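You operate a simulated robot arm through the tools that you are given. There is no shell and no other tool. Be economical: measure what you need, move in short steps, check, and stop when the job is done.

Carry out the task below with a simulated two-armed robot. There is one attempt and no reset: what you move stays moved.

JOB
Take the lid off the small tub marked "dark" on the feed table and lay it down there.

Only the result counts: the job must be done as asked and must still hold three seconds after the hand-in. Knocking over, shifting, dropping, spilling or breaking anything else fails it. Lids that push on must go on centred and level and be pressed home; caps that screw on are set level and turned clockwise until they are tight.

ROBOT AND FRAMES
Two 7-joint arms with two-finger parallel grippers on one trunk, on a base that drives. Base frame: it is fixed to the floor where the robot stands at the start and does not move with it; the origin is under the middle of the robot, x ahead of it, y to its left, z up. Lengths are in mm, angles in degrees, forces in N, time in s.
The left shoulder is at the start at [50, 177, 1204], the right one opposite. With the tool pointing down near the work surface each hand reaches from about 220 to 700 mm from the robot's upright axis, wherever it stands, measured 20 degrees to its own side. Payload 3.43 kg a hand.
The tool frame of a hand sits at the grasp point between the pads (the TCP): z along the fingers, y along the line on which they close. The tips reach 34 mm beyond it. The gripper opens to 128 mm. The fingers are 24 mm wide and 12 mm thick; the gripper's body (48 by 130 mm) begins 96 mm behind the TCP.
Orientation is that of the tool frame in the base frame, as a unit quaternion [w, x, y, z]. With the fingers straight down and closing along the base's y, the tool's x points along the base's -x, its y along +y and its z along -z.

CONTROLS
- The arms move only by the tool apply_moves. It takes "left_moves", "right_moves" or both (then of equal length, played together; a hand with none holds still); each is a list of rows, each an object of numbers (a shift or turn left out is 0, a gripper value left out holds the last): "grip": the finger opening in cm, from 0 to 12.8; "x", "y", "z": the shift along the tool's x, y, z in cm; "rx", "ry", "rz": the turn, a rotation vector about the tool's x, y, z in degrees. In form: [{"grip": .., "x": .., "y": .., "z": .., "rx": .., "ry": .., "rz": ..}, ...]. A call has 1 to 10 rows; each row shifts and turns the commanded pose from where the row before left it, along the tool's axes as they then stand. A row lasts 0.2 s, in which the tool goes at most 50 mm and 8.6 degrees; a call with a longer step from one row to the next is refused whole, and so is a gripper value outside its range. Where a pose cannot be reached the arm comes as near as it can. A force on the tool above 40 N (or 10 N above the force at the start of the call, whichever is more), or a blocked arm, ends the call early, and 0.2 s more pass. Each finger travels about 108 mm/s and halts on what it meets, pressing with about 30 N; the grip force reading is that of the motor and also rises with nothing between the fingers. The clock runs only during rows and for 0.2 s after the last one: add rows that do not move to give the fingers time. The reply holds the time, the measured pose of the TCP, the force on the tool along the base axes, the opening and the grip force, in the units named above and with some noise, with the torque about the TCP (base axes, N m) and any sound that the robot's microphone picked up.
- Cameras (640 x 400 px; columns grow to the right, rows downward): "scene" is now at [157.3, -15.9, 1369.3]; the picture's right is [-0.20, -0.98, 0.00], its down [-0.54, 0.11, -0.83] and it looks along [0.82, -0.16, -0.55] (base axes); focal length 270 px, centre (320, 200). "left" rides on the left gripper at [76, 11, -160] in its tool frame; the picture's right is [-0.15, 0.99, 0.00], its down [-0.88, -0.13, -0.46] and it looks along [-0.45, -0.07, 0.89] (tool axes); focal length 234 px, centre (320, 200). "right" rides on the right gripper at [76, -11, -160] in its tool frame; the picture's right is [0.15, 0.99, 0.00], its down [-0.88, 0.13, -0.46] and it looks along [-0.45, 0.07, 0.89] (tool axes); focal length 234 px, centre (320, 200). There is no depth. A picture from a camera that has moved, and an enlarged one, comes with that camera's place and axes in the base frame and with its lens.
- camera(camera): a new picture of that camera. No time passes.
- slide_trunk(by): slides the trunk up (or, below 0, down) by that many mm; the arms and the scene camera ride with it, the base frame stays. It gives what a move gives, with no picture.
- drive_base(legs): drives the robot by 1 to 6 legs, each [ahead, turn to the left] in mm and degrees, along the robot's own axes; the way and the turn of a leg run together, so that a leg with both is an arc; at most 1500 mm and 180 degrees a leg. The arms and the cameras ride along, it lands a little off, and it stops where it bumps. It gives what a move gives.
- pan_tilt(pan, tilt): turns the head with the scene camera to pan (to the left, within 80 degrees either way) and tilt (down, from -29 to 69), counted from straight ahead of the robot. It gives what a move gives.
- zoom(camera, box): a new picture of the part [left, top, right, bottom] of that camera's present view, enlarged. No time passes.
- sign_off(): hands the job in; it is judged then, once.

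Go step by step. Nothing tells you exact positions but the pictures and the camera data: compare them with the known pose of the tool, close in by small moves and look again before you grip or let go. The budget is 120 turns and 100 pictures, counting those below and the enlarged ones. Unless the task says otherwise, let go and move clear before handing in, and close with one line.

The tools are called after "Call:" as name(argument=value, ...) on one line, values as JSON. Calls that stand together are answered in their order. apply_moves: Moves the arms, as the interface text tells. Its arguments: {"type":"object","properties":{"left_moves":{"type":"array"},"right_moves":{"type":"array"}},"required":[]} The other tools are called the same way: slide_trunk (by) slides the trunk up or down; drive_base (legs) drives the base; pan_tilt (pan, tilt) turns the head that bears the scene camera; camera (camera) takes a picture; zoom (camera, box) takes an enlarged picture of a part of a camera's view; sign_off () hands the job in.

At the start:

```text
clock: 0.0
left_eef_pos: [427.9, 108.1, 1127.6]
left_orientation: [0.0, 0.001, 1.0, 0.0]
left_ft_force: [0.3, 0.0, 0.8]
left_wrist_torque: [0.02, -0.01, 0.01]
left_finger_gap: 127.8
left_gripper_force: 0.1
right_eef_pos: [378.6, -226.3, 1191.0]
right_orientation: [0.002, 0.001, 1.0, 0.0]
right_ft_force: [-1.0, -0.4, 0.2]
right_wrist_torque: [0.05, 0.02, 0.02]
right_finger_gap: 128.0
right_gripper_force: 0.0
trunk travel left (down, up): [-375.0, 26.0]
robot x, y, heading: [0.1, -1.4, -0.2]
head pan, tilt: [-11.3, 33.6]
```

scene: 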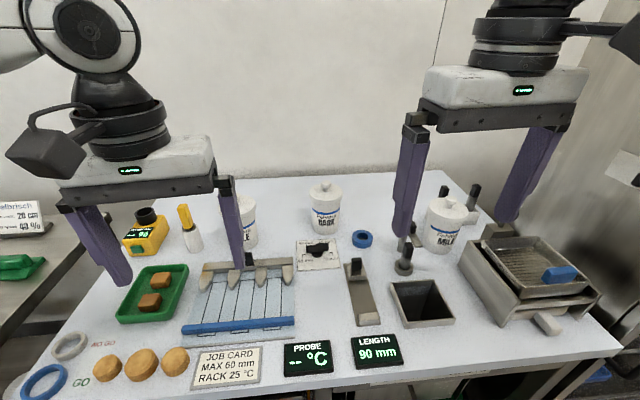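
right: 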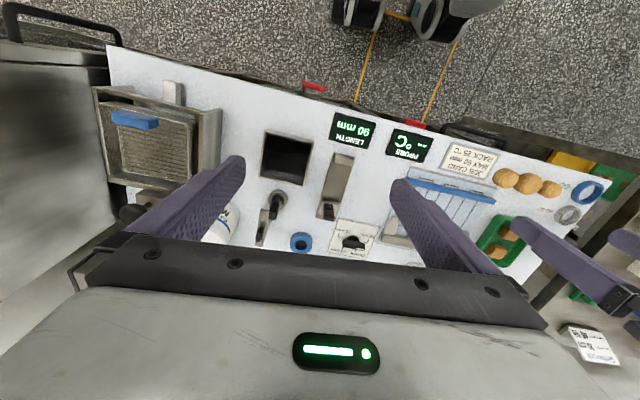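
left: 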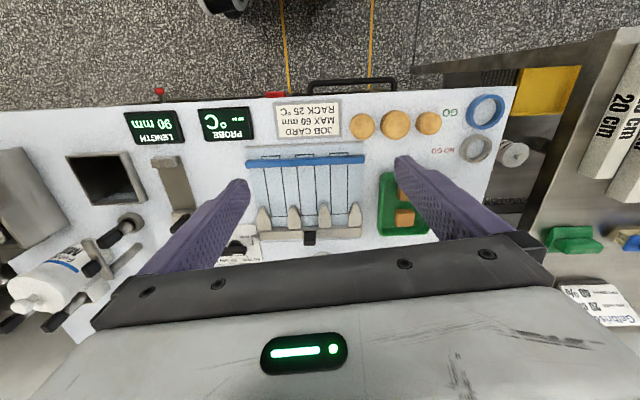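

I see three tubs on the table ahead, the middle one marked "DARK". I'll look closer and also around for other tables.

Call:
zoom(camera="scene", box=[180, 160, 500, 360])

Call:
pan_tilt(pan=60, tilt=30)

Call:
camera(camera="scene")

Call:
pan_tilt(pan=-70, tilt=30)

Call:
camera(camera="scene")

```text
2.00 times, centred on (340, 260) of scene
camera zoom: at [157.3, -15.9, 1369.3], right [-0.2, -0.98, 0.0], down [-0.54, 0.11, -0.83], along [0.82, -0.16, -0.55], focal length 540 px, centre (280, 80)
```

zoom: 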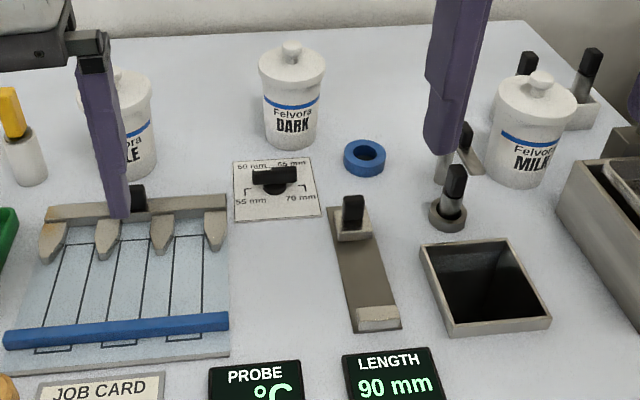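

```text
clock: 1.4
left_eef_pos: [427.3, 106.2, 1127.5]
left_orientation: [0.001, -0.001, 1.0, 0.0]
left_ft_force: [0.0, 0.1, 1.1]
left_wrist_torque: [-0.02, 0.03, 0.0]
left_finger_gap: 127.9
left_gripper_force: 0.0
right_eef_pos: [378.0, -226.6, 1192.7]
right_orientation: [0.001, 0.001, 1.0, 0.0]
right_ft_force: [0.1, -0.4, 0.2]
right_wrist_torque: [0.01, 0.01, -0.02]
right_finger_gap: 128.1
right_gripper_force: 0.0
trunk travel left (down, up): [-375.0, 26.0]
robot x, y, heading: [-0.3, -0.3, -0.1]
head pan, tilt: [60.0, 30.0]
```

```text
95 pictures are left
camera scene: at [115.5, 79.8, 1374.9], right [0.87, -0.5, 0.0], down [-0.25, -0.43, -0.87], along [0.43, 0.75, -0.5], focal length 270 px, centre (320, 200)
```

scene: 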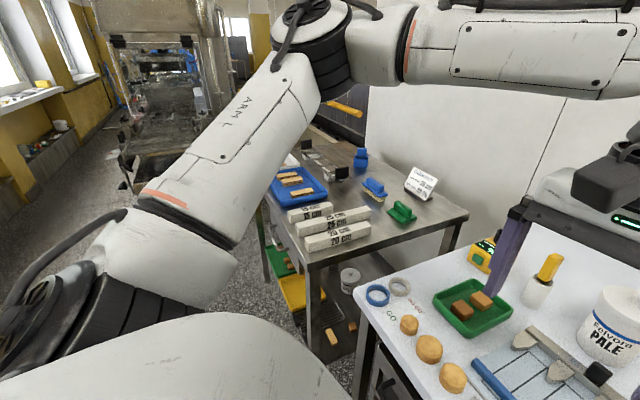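

```text
clock: 3.5
left_eef_pos: [426.9, 108.3, 1127.3]
left_orientation: [-0.001, -0.001, 1.0, 0.0]
left_ft_force: [-0.3, -1.1, 0.5]
left_wrist_torque: [0.01, 0.01, -0.01]
left_finger_gap: 128.0
left_gripper_force: 0.1
right_eef_pos: [379.1, -225.4, 1191.7]
right_orientation: [0.001, 0.001, 1.0, 0.001]
right_ft_force: [-0.1, -0.4, 0.9]
right_wrist_torque: [-0.01, 0.03, 0.0]
right_finger_gap: 128.2
right_gripper_force: 0.0
trunk travel left (down, up): [-375.0, 26.0]
robot x, y, heading: [3.1, -6.0, -0.2]
head pan, tilt: [-70.0, 30.0]
```

```text
94 pictures are left
camera scene: at [101.2, -83.5, 1374.9], right [-0.94, -0.34, 0.0], down [-0.17, 0.47, -0.87], along [0.3, -0.81, -0.5], focal length 270 px, centre (320, 200)
```

scene: 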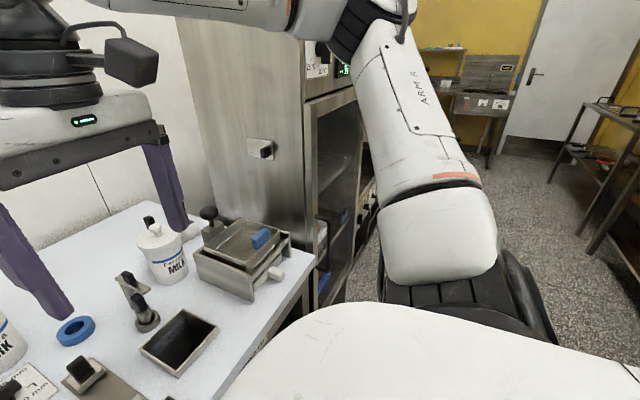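

The table edge seems to bear a name; I'll read it and look at the other places.

Call:
zoom(camera="scene", box=[200, 260, 320, 400])

Call:
zoom(camera="scene", box=[400, 30, 640, 180])

Call:
pan_tilt(pan=0, tilt=40)

Call:
camera(camera="scene")

Call:
pan_tilt(pan=60, tilt=15)

Call:
camera(camera="scene")

```text
2.86 times, centred on (260, 330) of scene
camera zoom: at [101.2, -83.5, 1374.9], right [-0.94, -0.34, 0.0], down [-0.17, 0.47, -0.87], along [0.3, -0.81, -0.5], focal length 771 px, centre (491, -171)
```

zoom: 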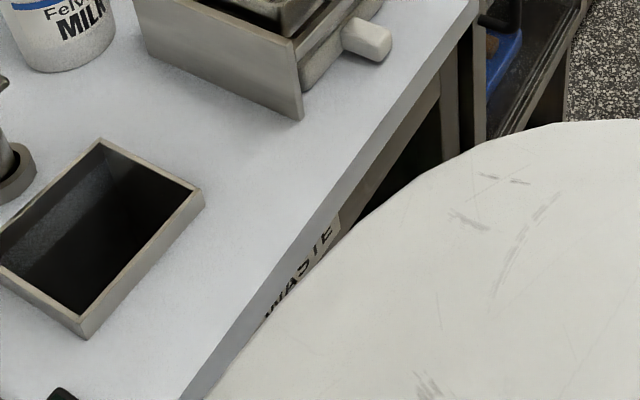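

```text
2.67 times, centred on (520, 105) of scene
camera zoom: at [101.2, -83.5, 1374.9], right [-0.94, -0.34, 0.0], down [-0.17, 0.47, -0.87], along [0.3, -0.81, -0.5], focal length 720 px, centre (-213, 453)
```

zoom: 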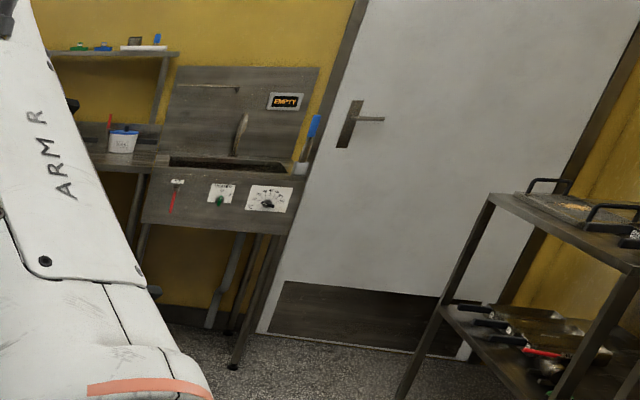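

```text
clock: 5.0
left_eef_pos: [427.5, 107.2, 1127.7]
left_orientation: [0.0, 0.0, 1.0, 0.0]
left_ft_force: [0.7, -1.1, 0.0]
left_wrist_torque: [0.02, 0.02, 0.03]
left_finger_gap: 128.1
left_gripper_force: 0.1
right_eef_pos: [377.6, -225.7, 1191.8]
right_orientation: [0.001, 0.001, 1.0, 0.0]
right_ft_force: [0.7, 0.4, -0.3]
right_wrist_torque: [0.0, 0.04, 0.0]
right_finger_gap: 128.0
right_gripper_force: 0.0
trunk travel left (down, up): [-375.0, 26.0]
robot x, y, heading: [-1.9, 0.6, -0.1]
head pan, tilt: [0.0, 40.0]
```

```text
91 pictures are left
camera scene: at [155.2, 1.4, 1359.6], right [0.0, -1.0, 0.0], down [-0.64, 0.0, -0.77], along [0.77, 0.0, -0.64], focal length 270 px, centre (320, 200)
```

scene: 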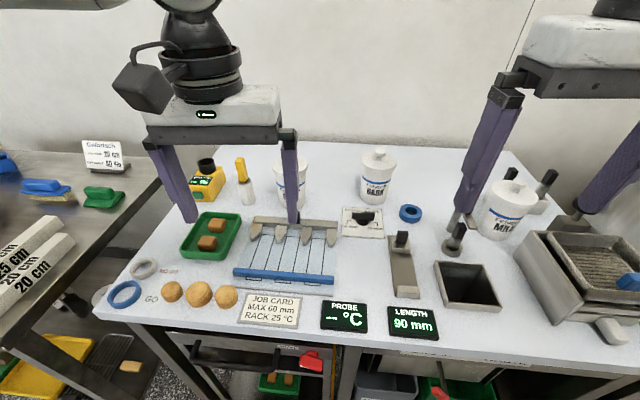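

```text
clock: 6.2
left_eef_pos: [427.8, 106.7, 1127.5]
left_orientation: [0.0, 0.0, 1.0, 0.0]
left_ft_force: [-1.0, 1.1, 0.8]
left_wrist_torque: [-0.01, 0.03, 0.0]
left_finger_gap: 128.2
left_gripper_force: 0.0
right_eef_pos: [378.5, -226.2, 1190.4]
right_orientation: [0.002, 0.001, 1.0, 0.0]
right_ft_force: [-0.2, -0.2, 0.9]
right_wrist_torque: [0.01, 0.0, 0.02]
right_finger_gap: 128.0
right_gripper_force: 0.0
trunk travel left (down, up): [-375.0, 26.0]
robot x, y, heading: [0.2, -3.0, 0.1]
head pan, tilt: [60.0, 15.0]
```

```text
90 pictures are left
camera scene: at [117.0, 82.4, 1399.1], right [0.87, -0.5, 0.0], down [-0.13, -0.22, -0.97], along [0.48, 0.84, -0.26], focal length 270 px, centre (320, 200)
```

scene: 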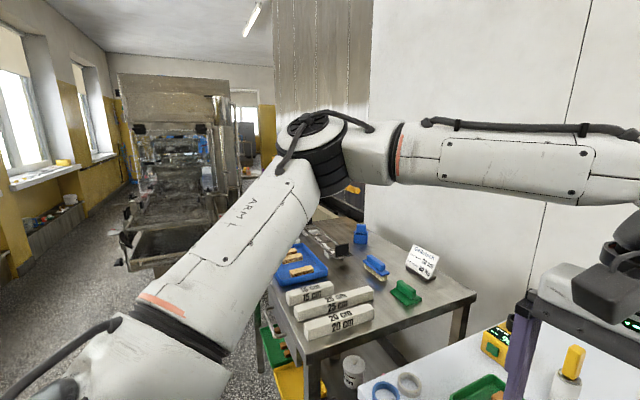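

The front table is the likely feed table, but I'll check signs along its edge and other surfaces.

Call:
zoom(camera="scene", box=[110, 60, 330, 300])

Call:
zoom(camera="scene", box=[240, 230, 480, 400])

Call:
pan_tilt(pan=0, tilt=65)

Call:
camera(camera="scene")

Call:
zoom(camera="scene", box=[100, 180, 580, 400])

```text
1.67 times, centred on (220, 180) of scene
camera zoom: at [117.0, 82.4, 1399.1], right [0.87, -0.5, 0.0], down [-0.13, -0.22, -0.97], along [0.48, 0.84, -0.26], focal length 450 px, centre (487, 233)
```

zoom: 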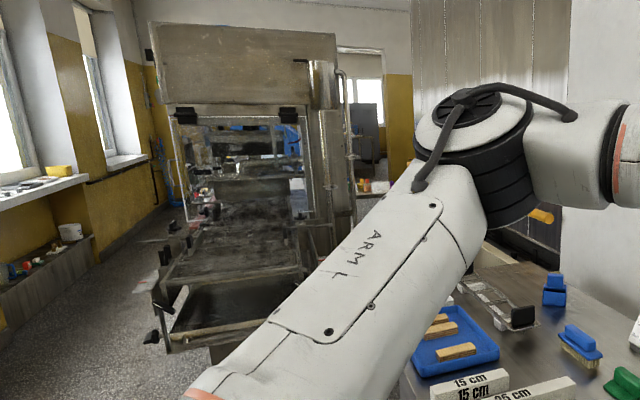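

```text
2.35 times, centred on (360, 315) of scene
camera zoom: at [117.0, 82.4, 1399.1], right [0.87, -0.5, 0.0], down [-0.13, -0.22, -0.97], along [0.48, 0.84, -0.26], focal length 635 px, centre (226, -71)
```

zoom: 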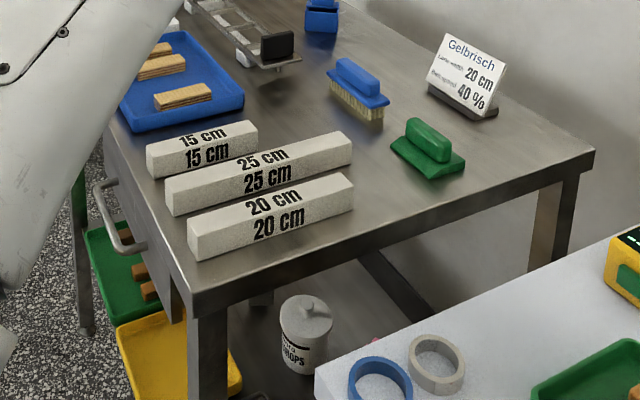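

```text
clock: 7.5
left_eef_pos: [427.5, 106.3, 1126.0]
left_orientation: [-0.001, 0.0, 1.0, 0.001]
left_ft_force: [0.6, -0.4, 0.0]
left_wrist_torque: [0.04, -0.01, 0.0]
left_finger_gap: 128.1
left_gripper_force: 0.2
right_eef_pos: [378.1, -226.4, 1190.7]
right_orientation: [0.001, 0.001, 1.0, 0.0]
right_ft_force: [-0.2, 0.4, 0.1]
right_wrist_torque: [0.01, 0.0, 0.02]
right_finger_gap: 127.8
right_gripper_force: 0.0
trunk travel left (down, up): [-375.0, 26.0]
robot x, y, heading: [-1.1, 0.5, 0.0]
head pan, tilt: [0.0, 65.0]
```

```text
87 pictures are left
camera scene: at [130.9, 1.6, 1327.3], right [0.0, -1.0, 0.0], down [-0.91, 0.0, -0.42], along [0.42, 0.0, -0.91], focal length 270 px, centre (320, 200)
```

scene: 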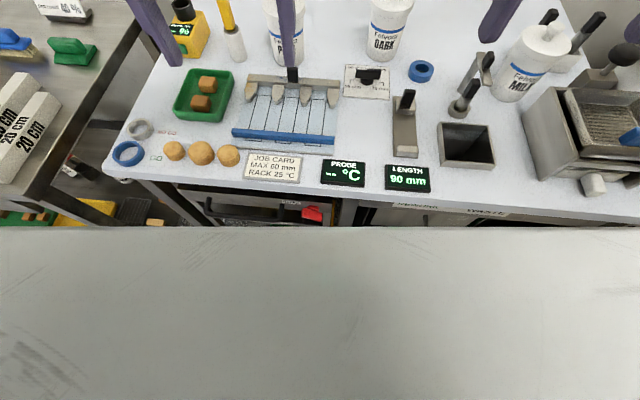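

```text
1.33 times, centred on (340, 290) of scene
camera zoom: at [130.9, 1.6, 1327.3], right [0.0, -1.0, 0.0], down [-0.91, 0.0, -0.42], along [0.42, 0.0, -0.91], focal length 360 px, centre (293, 80)
```

zoom: 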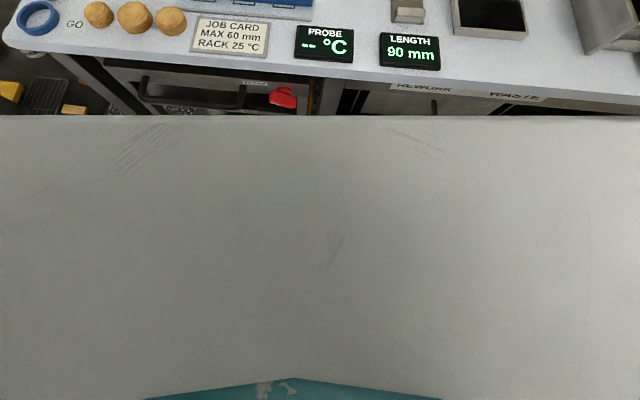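

The front table looks like a checking bench with rework and waste bins, so the "feed table" may be elsewhere. I'll look all around before acting.

Call:
pan_tilt(pan=80, tilt=35)

Call:
camera(camera="scene")

Call:
pan_tilt(pan=35, tilt=20)

Call:
camera(camera="scene")

Call:
pan_tilt(pan=-80, tilt=10)

Call:
camera(camera="scene")

```text
clock: 9.1
left_eef_pos: [427.6, 108.9, 1127.1]
left_orientation: [0.0, 0.0, 1.0, 0.0]
left_ft_force: [0.6, -0.3, -0.2]
left_wrist_torque: [-0.02, 0.01, 0.01]
left_finger_gap: 128.0
left_gripper_force: 0.0
right_eef_pos: [378.4, -226.1, 1191.4]
right_orientation: [0.002, 0.001, 1.0, 0.0]
right_ft_force: [-0.1, -0.1, -0.1]
right_wrist_torque: [0.02, 0.0, -0.01]
right_finger_gap: 127.7
right_gripper_force: 0.0
trunk travel left (down, up): [-375.0, 26.0]
robot x, y, heading: [1.0, -1.4, 0.2]
head pan, tilt: [80.0, 35.0]
```

```text
85 pictures are left
camera scene: at [85.6, 88.2, 1367.1], right [0.98, -0.17, 0.0], down [-0.1, -0.56, -0.82], along [0.14, 0.81, -0.57], focal length 270 px, centre (320, 200)
```

scene: 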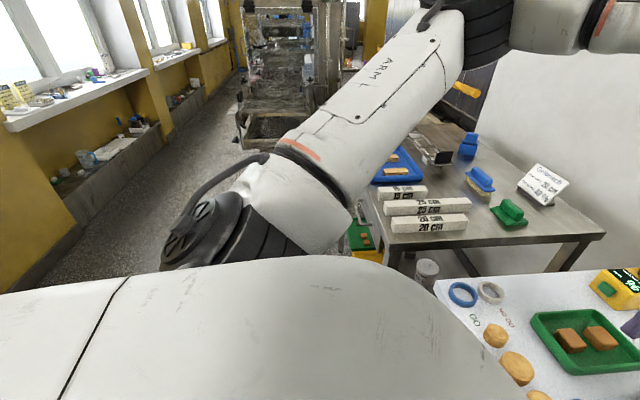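

```text
clock: 10.2
left_eef_pos: [427.2, 107.3, 1127.0]
left_orientation: [-0.001, -0.001, 1.0, 0.0]
left_ft_force: [0.9, 0.8, 0.4]
left_wrist_torque: [0.04, 0.0, 0.02]
left_finger_gap: 128.4
left_gripper_force: 0.1
right_eef_pos: [378.1, -226.5, 1192.4]
right_orientation: [0.002, 0.001, 1.0, 0.0]
right_ft_force: [0.4, -1.0, 0.2]
right_wrist_torque: [0.01, -0.01, -0.01]
right_finger_gap: 127.9
right_gripper_force: 0.1
trunk travel left (down, up): [-375.0, 26.0]
robot x, y, heading: [-0.4, 1.8, 0.0]
head pan, tilt: [35.0, 20.0]
```

```text
84 pictures are left
camera scene: at [146.5, 55.0, 1390.9], right [0.57, -0.82, 0.0], down [-0.28, -0.2, -0.94], along [0.77, 0.54, -0.34], focal length 270 px, centre (320, 200)
```

scene: 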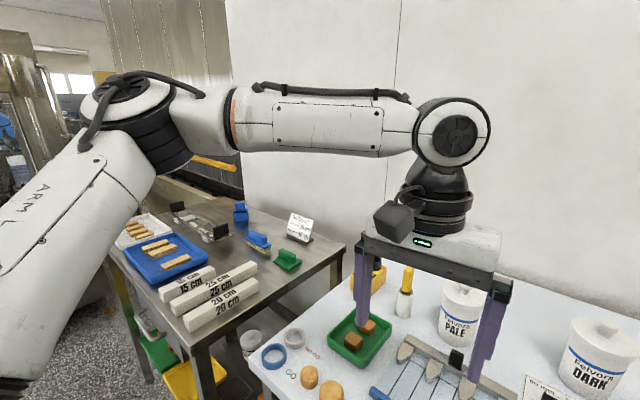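

```text
clock: 12.1
left_eef_pos: [425.9, 106.8, 1126.7]
left_orientation: [0.0, 0.0, 1.0, -0.001]
left_ft_force: [0.4, -0.4, 0.1]
left_wrist_torque: [-0.03, 0.01, 0.0]
left_finger_gap: 128.2
left_gripper_force: 0.1
right_eef_pos: [378.1, -227.3, 1191.0]
right_orientation: [0.001, 0.0, 1.0, 0.0]
right_ft_force: [0.5, 0.9, 0.0]
right_wrist_torque: [-0.02, 0.04, -0.03]
right_finger_gap: 128.1
right_gripper_force: 0.0
trunk travel left (down, up): [-375.0, 26.0]
robot x, y, heading: [1.1, 0.5, 0.1]
head pan, tilt: [-80.0, 10.0]
```

```text
83 pictures are left
camera scene: at [86.4, -90.1, 1407.2], right [-0.98, -0.17, 0.0], down [-0.03, 0.17, -0.98], along [0.17, -0.97, -0.17], focal length 270 px, centre (320, 200)
```

scene: 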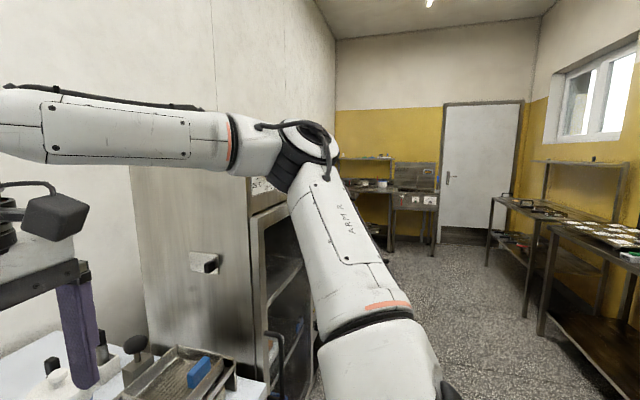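

Only one DARK tub is visible so far, on the front table. Behind the robot is unseen, so I'll back off and turn to check for another "feed table".

Call:
drive_base(legs=[[-250, 0]])

Call:
pan_tilt(pan=80, tilt=25)

Call:
camera(camera="scene")

Call:
pan_tilt(pan=0, tilt=30)

Call:
camera(camera="scene")

```text
clock: 14.0
left_eef_pos: [171.1, 108.6, 1127.6]
left_orientation: [0.0, -0.002, 1.0, 0.0]
left_ft_force: [0.0, 0.3, 0.2]
left_wrist_torque: [0.01, -0.03, -0.01]
left_finger_gap: 128.2
left_gripper_force: 0.0
right_eef_pos: [122.3, -225.6, 1190.3]
right_orientation: [0.0, -0.001, 1.0, 0.001]
right_ft_force: [-0.6, -0.3, 0.1]
right_wrist_torque: [0.01, 0.01, 0.0]
right_finger_gap: 127.9
right_gripper_force: 0.1
trunk travel left (down, up): [-375.0, 26.0]
robot x, y, heading: [-257.0, -1.0, 0.4]
head pan, tilt: [-80.0, 10.0]
```

```text
clock: 16.4
left_eef_pos: [172.1, 108.9, 1127.2]
left_orientation: [0.0, -0.003, 1.0, 0.0]
left_ft_force: [0.9, -0.9, 0.5]
left_wrist_torque: [0.02, 0.01, -0.01]
left_finger_gap: 128.2
left_gripper_force: 0.1
right_eef_pos: [123.7, -226.0, 1191.1]
right_orientation: [0.001, 0.001, 1.0, 0.0]
right_ft_force: [0.6, -0.7, 0.8]
right_wrist_torque: [-0.04, 0.01, -0.01]
right_finger_gap: 128.0
right_gripper_force: 0.1
trunk travel left (down, up): [-375.0, 26.0]
robot x, y, heading: [-256.0, 1.2, 0.4]
head pan, tilt: [80.0, 25.0]
```

```text
82 pictures are left
camera scene: at [-169.4, 92.1, 1382.9], right [0.99, -0.17, 0.0], down [-0.07, -0.42, -0.91], along [0.16, 0.89, -0.42], focal length 270 px, centre (320, 200)
```

scene: 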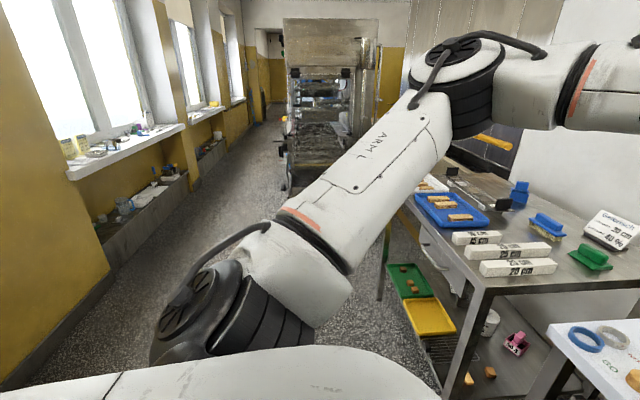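

```text
clock: 18.0
left_eef_pos: [171.6, 108.1, 1126.3]
left_orientation: [0.0, -0.002, 1.0, 0.0]
left_ft_force: [0.0, -0.1, 0.1]
left_wrist_torque: [0.01, 0.04, 0.01]
left_finger_gap: 128.1
left_gripper_force: 0.0
right_eef_pos: [124.4, -226.0, 1191.5]
right_orientation: [0.0, 0.0, 1.0, 0.0]
right_ft_force: [0.5, 0.3, 0.0]
right_wrist_torque: [0.0, 0.01, 0.02]
right_finger_gap: 127.8
right_gripper_force: 0.1
trunk travel left (down, up): [-375.0, 26.0]
robot x, y, heading: [-254.2, -0.2, 0.2]
head pan, tilt: [0.0, 30.0]
```

```text
81 pictures are left
camera scene: at [-94.7, 1.7, 1374.9], right [0.0, -1.0, 0.0], down [-0.5, 0.0, -0.87], along [0.87, 0.0, -0.5], focal length 270 px, centre (320, 200)
```

scene: 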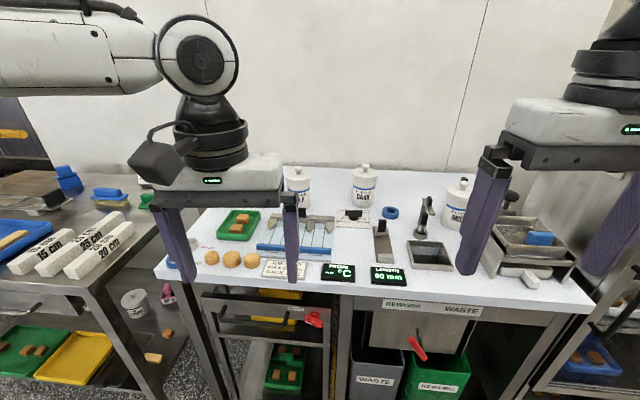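

Now turn left to see the rest of the room.

Call:
drive_base(legs=[[0, 90]])

Call:
camera(camera="scene")

Call:
pan_tilt(pan=75, tilt=20)

Call:
camera(camera="scene")

Call:
pan_tilt(pan=-30, tilt=30)

Call:
camera(camera="scene")

```text
clock: 22.2
left_eef_pos: [-370.0, 425.8, 1125.9]
left_orientation: [0.0, 0.713, -0.701, 0.001]
left_ft_force: [-0.6, 0.6, 0.5]
left_wrist_torque: [0.02, -0.01, 0.02]
left_finger_gap: 128.0
left_gripper_force: 0.0
right_eef_pos: [-35.5, 381.9, 1190.6]
right_orientation: [-0.001, 0.713, -0.701, -0.001]
right_ft_force: [1.0, -0.5, 0.7]
right_wrist_torque: [0.01, -0.01, 0.01]
right_finger_gap: 127.8
right_gripper_force: 0.0
trunk travel left (down, up): [-375.0, 26.0]
robot x, y, heading: [-253.5, -0.3, 91.3]
head pan, tilt: [0.0, 30.0]
```

```text
80 pictures are left
camera scene: at [-258.0, 161.6, 1374.9], right [1.0, 0.02, 0.0], down [0.01, -0.5, -0.87], along [-0.01, 0.87, -0.5], focal length 270 px, centre (320, 200)
```

scene: 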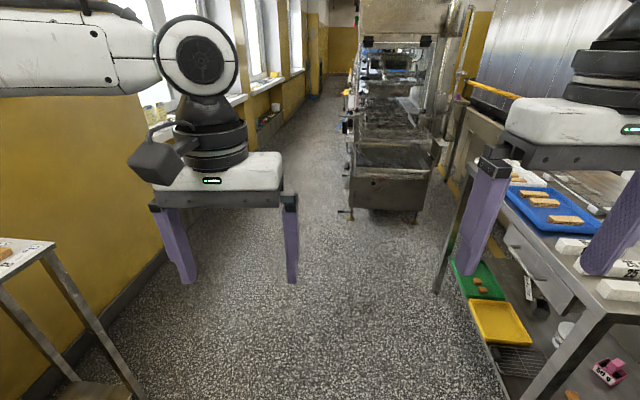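

```text
clock: 23.7
left_eef_pos: [-370.2, 424.3, 1126.9]
left_orientation: [0.0, 0.713, -0.701, -0.001]
left_ft_force: [-0.6, 0.0, 2.1]
left_wrist_torque: [0.01, 0.03, 0.02]
left_finger_gap: 127.9
left_gripper_force: 0.1
right_eef_pos: [-36.1, 382.3, 1190.7]
right_orientation: [-0.001, 0.712, -0.702, 0.0]
right_ft_force: [0.5, 1.0, -0.8]
right_wrist_torque: [-0.03, -0.01, 0.0]
right_finger_gap: 127.9
right_gripper_force: 0.2
trunk travel left (down, up): [-375.0, 26.0]
robot x, y, heading: [-256.1, -1.6, 91.2]
head pan, tilt: [75.0, 20.0]
```

```text
79 pictures are left
camera scene: at [-346.7, 93.8, 1391.0], right [0.24, 0.97, 0.0], down [0.33, -0.08, -0.94], along [-0.91, 0.23, -0.34], focal length 270 px, centre (320, 200)
```

scene: 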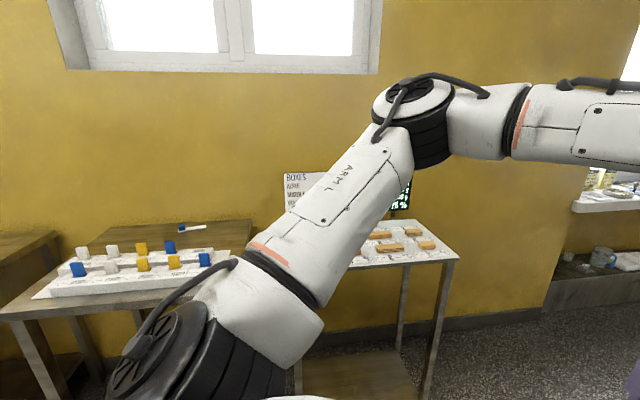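

```text
clock: 25.5
left_eef_pos: [-369.4, 424.5, 1126.2]
left_orientation: [0.0, 0.714, -0.7, 0.0]
left_ft_force: [0.2, 0.2, 0.1]
left_wrist_torque: [0.02, 0.01, 0.0]
left_finger_gap: 128.0
left_gripper_force: 0.1
right_eef_pos: [-35.5, 382.1, 1191.0]
right_orientation: [-0.001, 0.712, -0.702, -0.001]
right_ft_force: [0.1, -0.5, -0.7]
right_wrist_torque: [0.01, 0.03, 0.0]
right_finger_gap: 127.9
right_gripper_force: 0.1
trunk travel left (down, up): [-375.0, 26.0]
robot x, y, heading: [-255.6, -1.7, 90.9]
head pan, tilt: [-30.0, 30.0]
```

```text
78 pictures are left
camera scene: at [-212.5, 150.2, 1374.9], right [0.87, -0.48, 0.0], down [-0.24, -0.44, -0.87], along [0.42, 0.76, -0.5], focal length 270 px, centre (320, 200)
```

scene: 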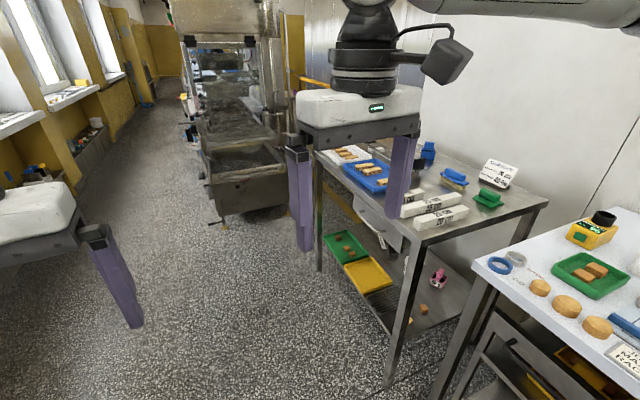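

The side table holds no tub on its top. One more quarter-turn to rule out the rear.

Call:
drive_base(legs=[[0, 90]])

Call:
pan_tilt(pan=0, tilt=20)

Call:
camera(camera="scene")

Call:
pan_tilt(pan=60, tilt=20)

Call:
camera(camera="scene")

```text
clock: 29.8
left_eef_pos: [-679.5, -120.1, 1126.8]
left_orientation: [0.0, 1.0, 0.014, 0.0]
left_ft_force: [1.0, 0.7, -0.3]
left_wrist_torque: [0.02, -0.07, -0.04]
left_finger_gap: 127.9
left_gripper_force: 0.1
right_eef_pos: [-639.3, 215.5, 1191.6]
right_orientation: [0.0, 1.0, 0.012, -0.001]
right_ft_force: [0.4, -0.9, -0.2]
right_wrist_torque: [0.02, 0.02, 0.02]
right_finger_gap: 128.0
right_gripper_force: 0.1
trunk travel left (down, up): [-375.0, 26.0]
robot x, y, heading: [-254.1, -1.4, -178.4]
head pan, tilt: [-30.0, 30.0]
```

```text
clock: 30.7
left_eef_pos: [-679.6, -118.6, 1127.6]
left_orientation: [0.0, 1.0, 0.014, -0.001]
left_ft_force: [0.5, 0.3, -0.1]
left_wrist_torque: [0.03, 0.0, 0.0]
left_finger_gap: 128.0
left_gripper_force: 0.1
right_eef_pos: [-638.9, 215.2, 1192.2]
right_orientation: [0.001, 1.0, 0.012, 0.0]
right_ft_force: [-0.8, -0.2, 0.5]
right_wrist_torque: [0.04, 0.0, 0.0]
right_finger_gap: 127.8
right_gripper_force: 0.1
trunk travel left (down, up): [-375.0, 26.0]
robot x, y, heading: [-256.9, -2.8, -178.2]
head pan, tilt: [0.0, 20.0]
```

```text
77 pictures are left
camera scene: at [-418.2, -3.2, 1390.9], right [-0.03, 1.0, 0.0], down [0.34, 0.01, -0.94], along [-0.94, -0.02, -0.34], focal length 270 px, centre (320, 200)
```

scene: 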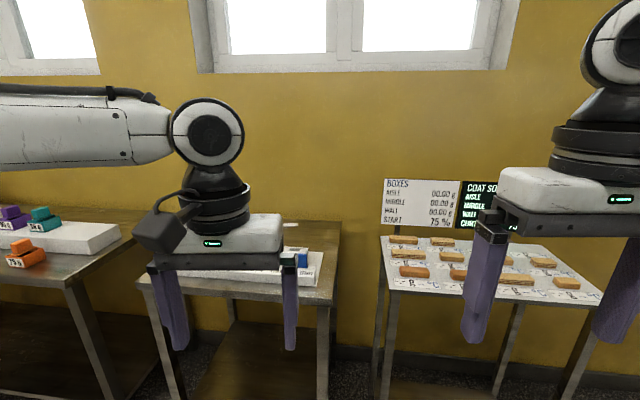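

```text
clock: 32.0
left_eef_pos: [-680.6, -119.3, 1125.3]
left_orientation: [0.0, 1.0, 0.014, 0.0]
left_ft_force: [0.2, -0.3, -0.3]
left_wrist_torque: [-0.01, -0.01, -0.02]
left_finger_gap: 128.0
left_gripper_force: 0.0
right_eef_pos: [-639.9, 216.3, 1192.0]
right_orientation: [0.001, 1.0, 0.012, -0.001]
right_ft_force: [0.0, -1.1, 0.6]
right_wrist_torque: [-0.02, 0.01, -0.01]
right_finger_gap: 127.9
right_gripper_force: 0.0
trunk travel left (down, up): [-375.0, 26.0]
robot x, y, heading: [-257.1, 2.8, -178.3]
head pan, tilt: [60.0, 20.0]
```

```text
76 pictures are left
camera scene: at [-369.6, -82.6, 1391.0], right [-0.88, 0.48, 0.0], down [0.16, 0.3, -0.94], along [-0.45, -0.83, -0.34], focal length 270 px, centre (320, 200)
```

scene: 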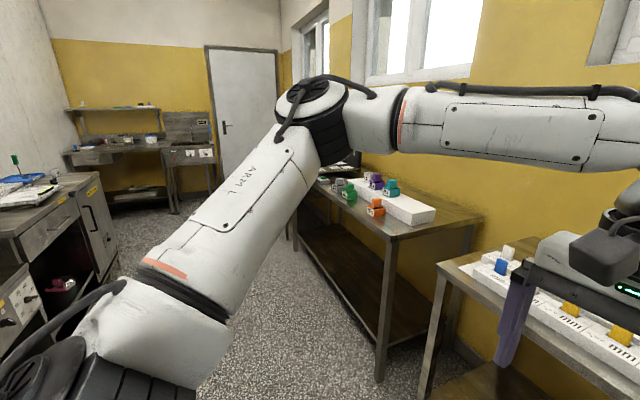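

There's another table beyond the oven and a bench at the far wall; I'll zoom there.

Call:
zoom(camera="scene", box=[0, 90, 240, 240])

Call:
drive_base(legs=[[0, 70]])

Call:
pan_tilt(pan=20, tilt=20)

Call:
camera(camera="scene")

```text
2.67 times, centred on (120, 165) of scene
camera zoom: at [-369.6, -82.6, 1391.0], right [-0.88, 0.48, 0.0], down [0.16, 0.3, -0.94], along [-0.45, -0.83, -0.34], focal length 720 px, centre (853, 293)
```

zoom: 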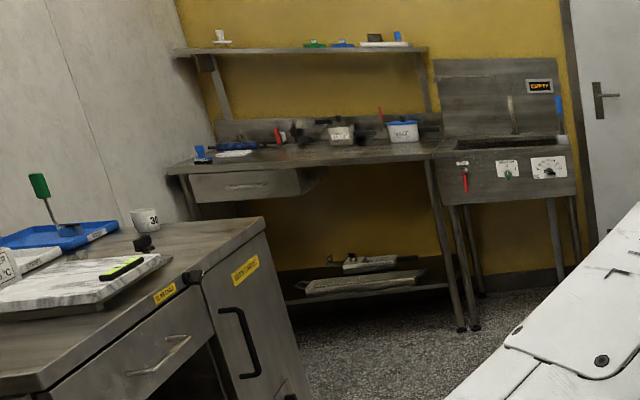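

```text
clock: 35.4
left_eef_pos: [-296.6, -439.3, 1126.6]
left_orientation: [0.0, 0.816, 0.577, 0.0]
left_ft_force: [-0.9, -0.2, 0.7]
left_wrist_torque: [-0.03, -0.01, -0.02]
left_finger_gap: 128.0
left_gripper_force: 0.0
right_eef_pos: [-593.7, -283.1, 1191.8]
right_orientation: [0.001, 0.817, 0.577, 0.0]
right_ft_force: [0.9, 0.3, 0.5]
right_wrist_torque: [-0.02, 0.02, -0.02]
right_finger_gap: 128.1
right_gripper_force: 0.0
trunk travel left (down, up): [-375.0, 26.0]
robot x, y, heading: [-255.8, -2.8, -109.3]
head pan, tilt: [60.0, 20.0]
```

```text
clock: 36.5
left_eef_pos: [-295.8, -438.4, 1127.4]
left_orientation: [-0.001, 0.816, 0.579, 0.0]
left_ft_force: [0.7, -0.3, -0.3]
left_wrist_torque: [0.01, 0.01, -0.03]
left_finger_gap: 127.9
left_gripper_force: 0.1
right_eef_pos: [-593.8, -281.3, 1192.2]
right_orientation: [0.002, 0.817, 0.577, 0.0]
right_ft_force: [-0.9, 0.7, -0.5]
right_wrist_torque: [-0.02, 0.01, -0.03]
right_finger_gap: 128.0
right_gripper_force: 0.0
trunk travel left (down, up): [-375.0, 26.0]
robot x, y, heading: [-256.4, 2.0, -109.5]
head pan, tilt: [20.0, 20.0]
```

```text
74 pictures are left
camera scene: at [-277.3, -158.0, 1391.0], right [-1.0, -0.01, 0.0], down [0.0, 0.34, -0.94], along [0.01, -0.94, -0.34], focal length 270 px, centre (320, 200)
```

scene: 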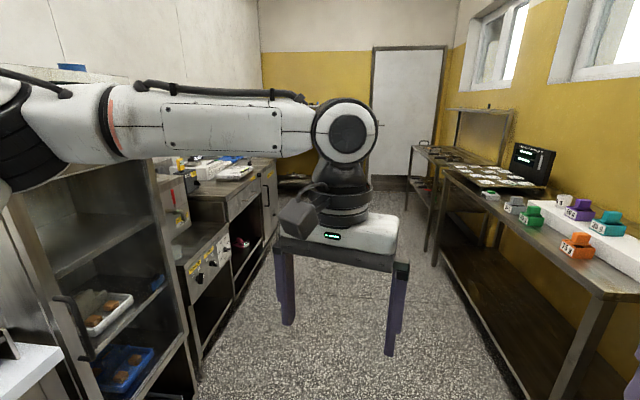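

Call:
zoom(camera="scene", box=[130, 130, 290, 230])

Call:
zoom(camera="scene", box=[400, 130, 640, 280])

Call:
drive_base(legs=[[0, 109]])

```text
4.00 times, centred on (210, 180) of scene
camera zoom: at [-277.3, -158.0, 1391.0], right [-1.0, -0.01, 0.0], down [0.0, 0.34, -0.94], along [0.01, -0.94, -0.34], focal length 1079 px, centre (760, 280)
```

zoom: 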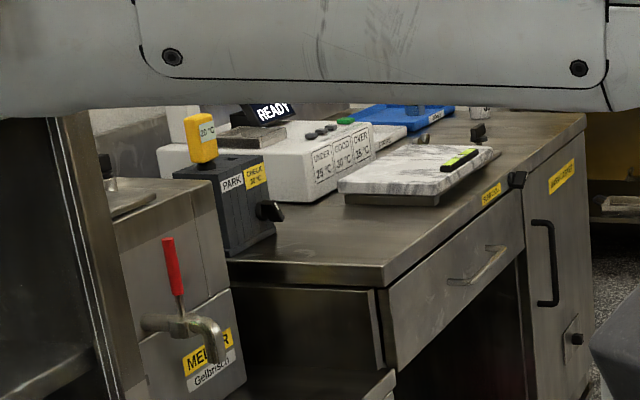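

```text
2.67 times, centred on (520, 205) of scene
camera zoom: at [-277.3, -158.0, 1391.0], right [-1.0, -0.01, 0.0], down [0.0, 0.34, -0.94], along [0.01, -0.94, -0.34], focal length 720 px, centre (-213, 187)
```

zoom: 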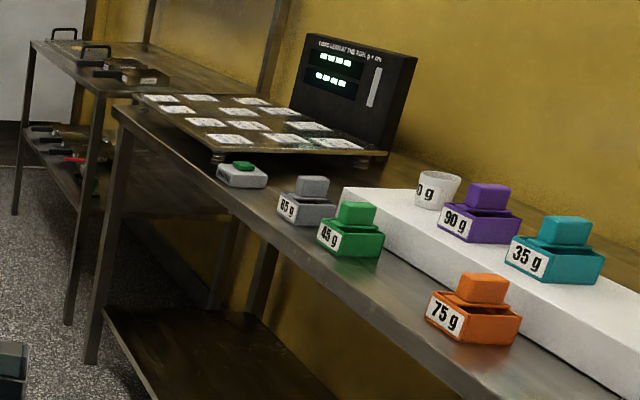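

```text
clock: 41.4
left_eef_pos: [176.3, 83.8, 1127.2]
left_orientation: [0.0, 0.027, 1.0, 0.0]
left_ft_force: [-0.1, 0.9, 0.1]
left_wrist_torque: [0.02, 0.01, 0.0]
left_finger_gap: 128.1
left_gripper_force: 0.1
right_eef_pos: [111.1, -246.1, 1192.2]
right_orientation: [0.001, 0.027, 1.0, 0.001]
right_ft_force: [-0.3, 0.0, -0.9]
right_wrist_torque: [0.02, -0.01, 0.02]
right_finger_gap: 128.1
right_gripper_force: 0.1
trunk travel left (down, up): [-375.0, 26.0]
robot x, y, heading: [-256.0, -0.0, -3.1]
head pan, tilt: [20.0, 20.0]
```

I've found no other tub marked dark: the "DARK" tub on the front table, at about (730, -145), is the one, with a free spot to its left near (730, -35). I'll drive in close and have a look with the right wrist camera.

Call:
drive_base(legs=[[0, 3.1], [300, 0]])

Call:
pan_tilt(pan=-8, tilt=40)

Call:
camera(camera="scene")

Call:
camera(camera="right")

```text
clock: 43.8
left_eef_pos: [462.5, 106.0, 1126.1]
left_orientation: [-0.001, 0.001, 1.0, 0.0]
left_ft_force: [0.7, -0.3, -0.2]
left_wrist_torque: [0.02, -0.01, -0.03]
left_finger_gap: 128.1
left_gripper_force: 0.0
right_eef_pos: [412.0, -227.9, 1191.9]
right_orientation: [0.001, 0.002, 1.0, 0.001]
right_ft_force: [0.8, 0.0, -0.2]
right_wrist_torque: [0.01, 0.05, 0.0]
right_finger_gap: 128.0
right_gripper_force: 0.1
trunk travel left (down, up): [-375.0, 26.0]
robot x, y, heading: [34.2, -1.5, -0.3]
head pan, tilt: [20.0, 20.0]
```

```text
clock: 44.7
left_eef_pos: [461.9, 105.6, 1126.2]
left_orientation: [0.0, 0.002, 1.0, 0.001]
left_ft_force: [-0.1, 0.3, 0.8]
left_wrist_torque: [0.0, 0.0, -0.01]
left_finger_gap: 127.8
left_gripper_force: 0.1
right_eef_pos: [412.1, -228.6, 1192.3]
right_orientation: [0.001, 0.002, 1.0, 0.001]
right_ft_force: [-0.7, 0.1, 0.8]
right_wrist_torque: [0.01, -0.02, 0.06]
right_finger_gap: 127.9
right_gripper_force: 0.1
trunk travel left (down, up): [-375.0, 26.0]
robot x, y, heading: [31.8, 2.0, -0.0]
head pan, tilt: [-8.0, 40.0]
```

```text
71 pictures are left
camera scene: at [188.9, -11.4, 1359.6], right [-0.14, -0.99, 0.0], down [-0.64, 0.09, -0.77], along [0.76, -0.11, -0.64], focal length 270 px, centre (320, 200)
```

scene: 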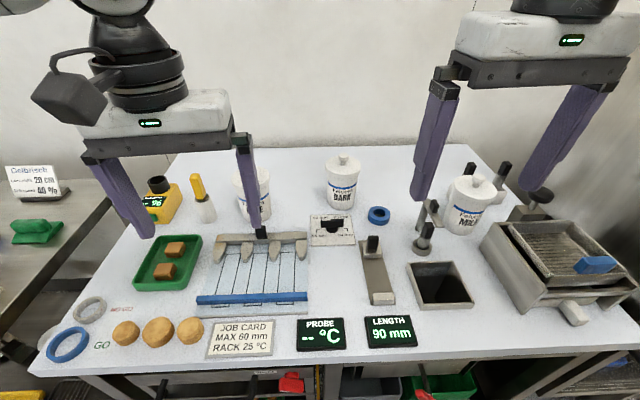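

```text
70 pictures are left
camera right: at [335.9, -241.1, 1350.9], right [-0.14, 0.99, 0.0], down [0.88, 0.13, 0.46], along [0.45, 0.07, -0.89], focal length 234 px, centre (320, 200)
```

right: 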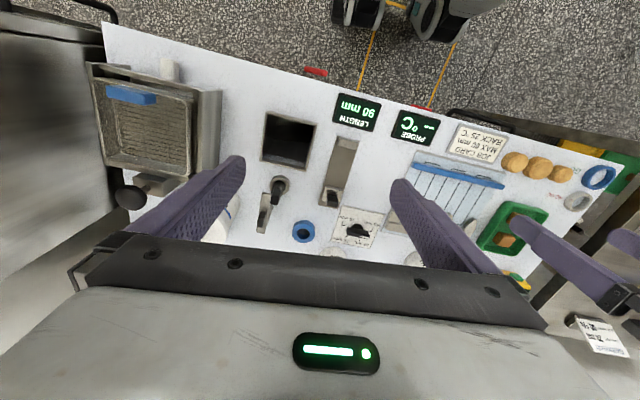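

Tub seen clearly. I'll drive 60 mm closer, then bring the right hand toward it.

Call:
drive_base(legs=[[60, 0]])

Call:
zoom(camera="scene", box=[220, 120, 520, 308])

Call:
apply_moves(right_moves=[{"x": -3, "y": 2.9}, {"x": -3, "y": 2.8}, {"x": -3, "y": 2.8}])

Call:
camera(camera="right")

```text
clock: 45.7
left_eef_pos: [520.4, 106.1, 1124.5]
left_orientation: [-0.001, 0.002, 1.0, -0.001]
left_ft_force: [-0.4, -0.2, -1.6]
left_wrist_torque: [0.01, -0.01, -0.02]
left_finger_gap: 128.2
left_gripper_force: 0.0
right_eef_pos: [472.1, -227.5, 1192.7]
right_orientation: [0.001, 0.003, 1.0, 0.001]
right_ft_force: [0.4, -0.4, -0.1]
right_wrist_torque: [0.01, 0.02, -0.04]
right_finger_gap: 127.9
right_gripper_force: 0.0
trunk travel left (down, up): [-375.0, 26.0]
robot x, y, heading: [89.5, -4.6, -0.2]
head pan, tilt: [-8.0, 40.0]
```

```text
2.13 times, centred on (370, 214) of scene
camera zoom: at [247.8, -11.7, 1359.4], right [-0.14, -0.99, 0.0], down [-0.64, 0.09, -0.77], along [0.76, -0.11, -0.64], focal length 574 px, centre (214, 170)
```

zoom: 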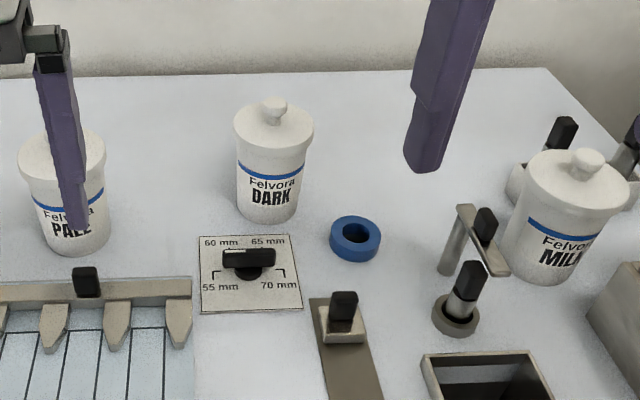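

```text
clock: 46.5
left_eef_pos: [519.6, 105.1, 1128.1]
left_orientation: [0.001, 0.002, 1.0, 0.0]
left_ft_force: [-1.1, 0.5, 1.0]
left_wrist_torque: [-0.01, -0.04, 0.03]
left_finger_gap: 128.3
left_gripper_force: 0.0
right_eef_pos: [539.1, -162.7, 1194.3]
right_orientation: [0.003, 0.004, 1.0, 0.001]
right_ft_force: [0.5, -0.2, -0.4]
right_wrist_torque: [-0.02, -0.04, -0.01]
right_finger_gap: 128.0
right_gripper_force: 0.1
right hand out of reach, approached as far as the arm can: row 3
trunk travel left (down, up): [-375.0, 26.0]
robot x, y, heading: [91.2, 2.2, -0.1]
head pan, tilt: [-8.0, 40.0]
```

```text
68 pictures are left
camera right: at [462.2, -175.8, 1353.5], right [-0.14, 0.99, 0.0], down [0.88, 0.12, 0.46], along [0.46, 0.06, -0.89], focal length 234 px, centre (320, 200)
```

right: 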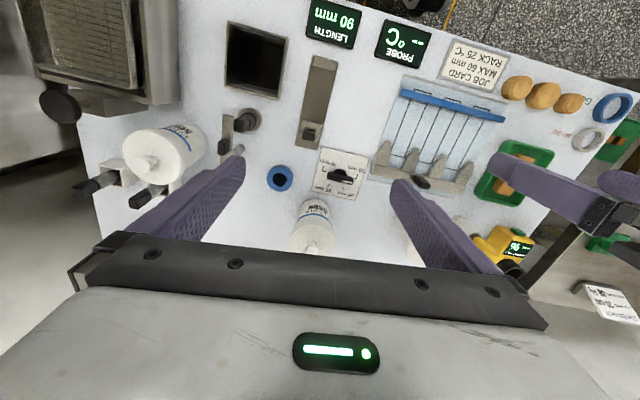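

The hand is out of reach this high up; tub centre is about (747, -149), knob top near z 1027. I'll lower the hand to ~1100 and go forward.

Call:
apply_moves(right_moves=[{"z": 4}, {"z": 3.5}, {"x": -3, "y": 0.7}, {"x": -3, "y": 0.7}])

Call:
camera(camera="right")

```text
clock: 47.5
left_eef_pos: [517.7, 106.0, 1126.5]
left_orientation: [0.0, 0.002, 1.0, 0.0]
left_ft_force: [-0.5, -0.1, -0.2]
left_wrist_torque: [0.02, -0.03, -0.02]
left_finger_gap: 127.8
left_gripper_force: 0.0
right_eef_pos: [583.1, -169.4, 1112.4]
right_orientation: [0.002, 0.003, 1.0, 0.002]
right_ft_force: [-0.2, 0.5, 1.1]
right_wrist_torque: [0.01, -0.03, -0.03]
right_finger_gap: 127.9
right_gripper_force: 0.1
right hand out of reach, approached as far as the arm can: row 4
trunk travel left (down, up): [-375.0, 26.0]
robot x, y, heading: [96.0, -2.5, -0.1]
head pan, tilt: [-8.0, 40.0]
```

```text
67 pictures are left
camera right: at [506.9, -182.4, 1271.0], right [-0.14, 0.99, 0.0], down [0.88, 0.12, 0.46], along [0.45, 0.07, -0.89], focal length 234 px, centre (320, 200)
```

right: 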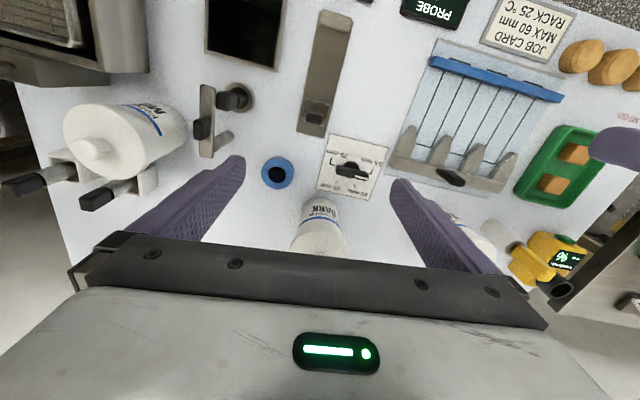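

Reach falls short here too; I'll check how much floor gap remains between base and table with the left camera.

Call:
camera(camera="left")

Call:
pan_tilt(pan=0, tilt=69)

Call:
camera(camera="scene")

```text
66 pictures are left
camera left: at [443.7, 117.0, 1287.4], right [0.15, 0.99, 0.0], down [0.88, -0.13, 0.46], along [0.45, -0.07, -0.89], focal length 234 px, centre (320, 200)
```

left: 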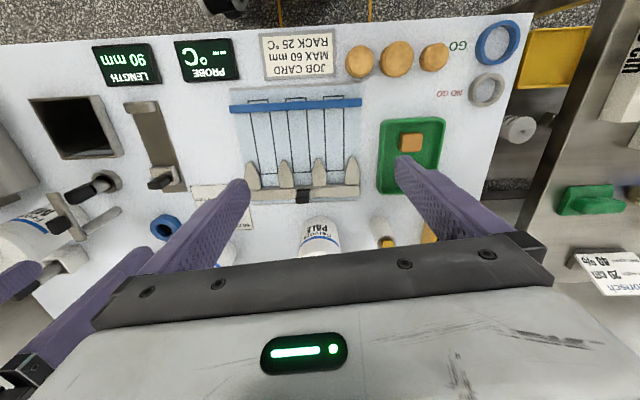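

```text
clock: 48.4
left_eef_pos: [519.3, 104.6, 1126.5]
left_orientation: [0.001, 0.002, 1.0, 0.0]
left_ft_force: [-0.6, 0.6, -0.2]
left_wrist_torque: [-0.01, -0.03, 0.01]
left_finger_gap: 127.8
left_gripper_force: 0.0
right_eef_pos: [584.3, -169.3, 1111.8]
right_orientation: [0.002, 0.003, 1.0, 0.001]
right_ft_force: [0.3, 0.6, 0.0]
right_wrist_torque: [-0.04, -0.02, -0.03]
right_finger_gap: 128.0
right_gripper_force: 0.0
trunk travel left (down, up): [-375.0, 26.0]
robot x, y, heading: [92.3, -0.5, -0.4]
head pan, tilt: [0.0, 68.8]
```

```text
65 pictures are left
camera scene: at [218.4, 0.2, 1323.5], right [0.0, -1.0, 0.0], down [-0.93, 0.0, -0.36], along [0.36, 0.0, -0.93], focal length 270 px, centre (320, 200)
```

scene: 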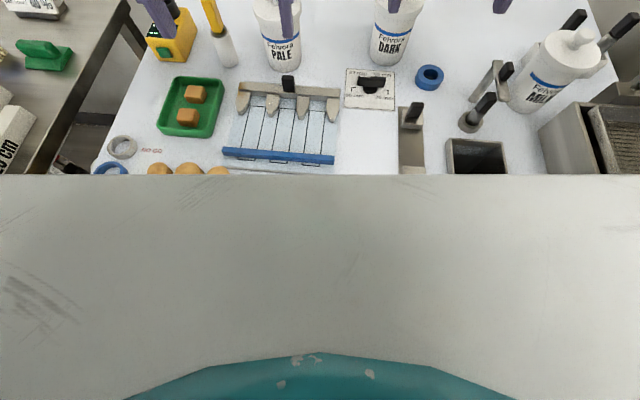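

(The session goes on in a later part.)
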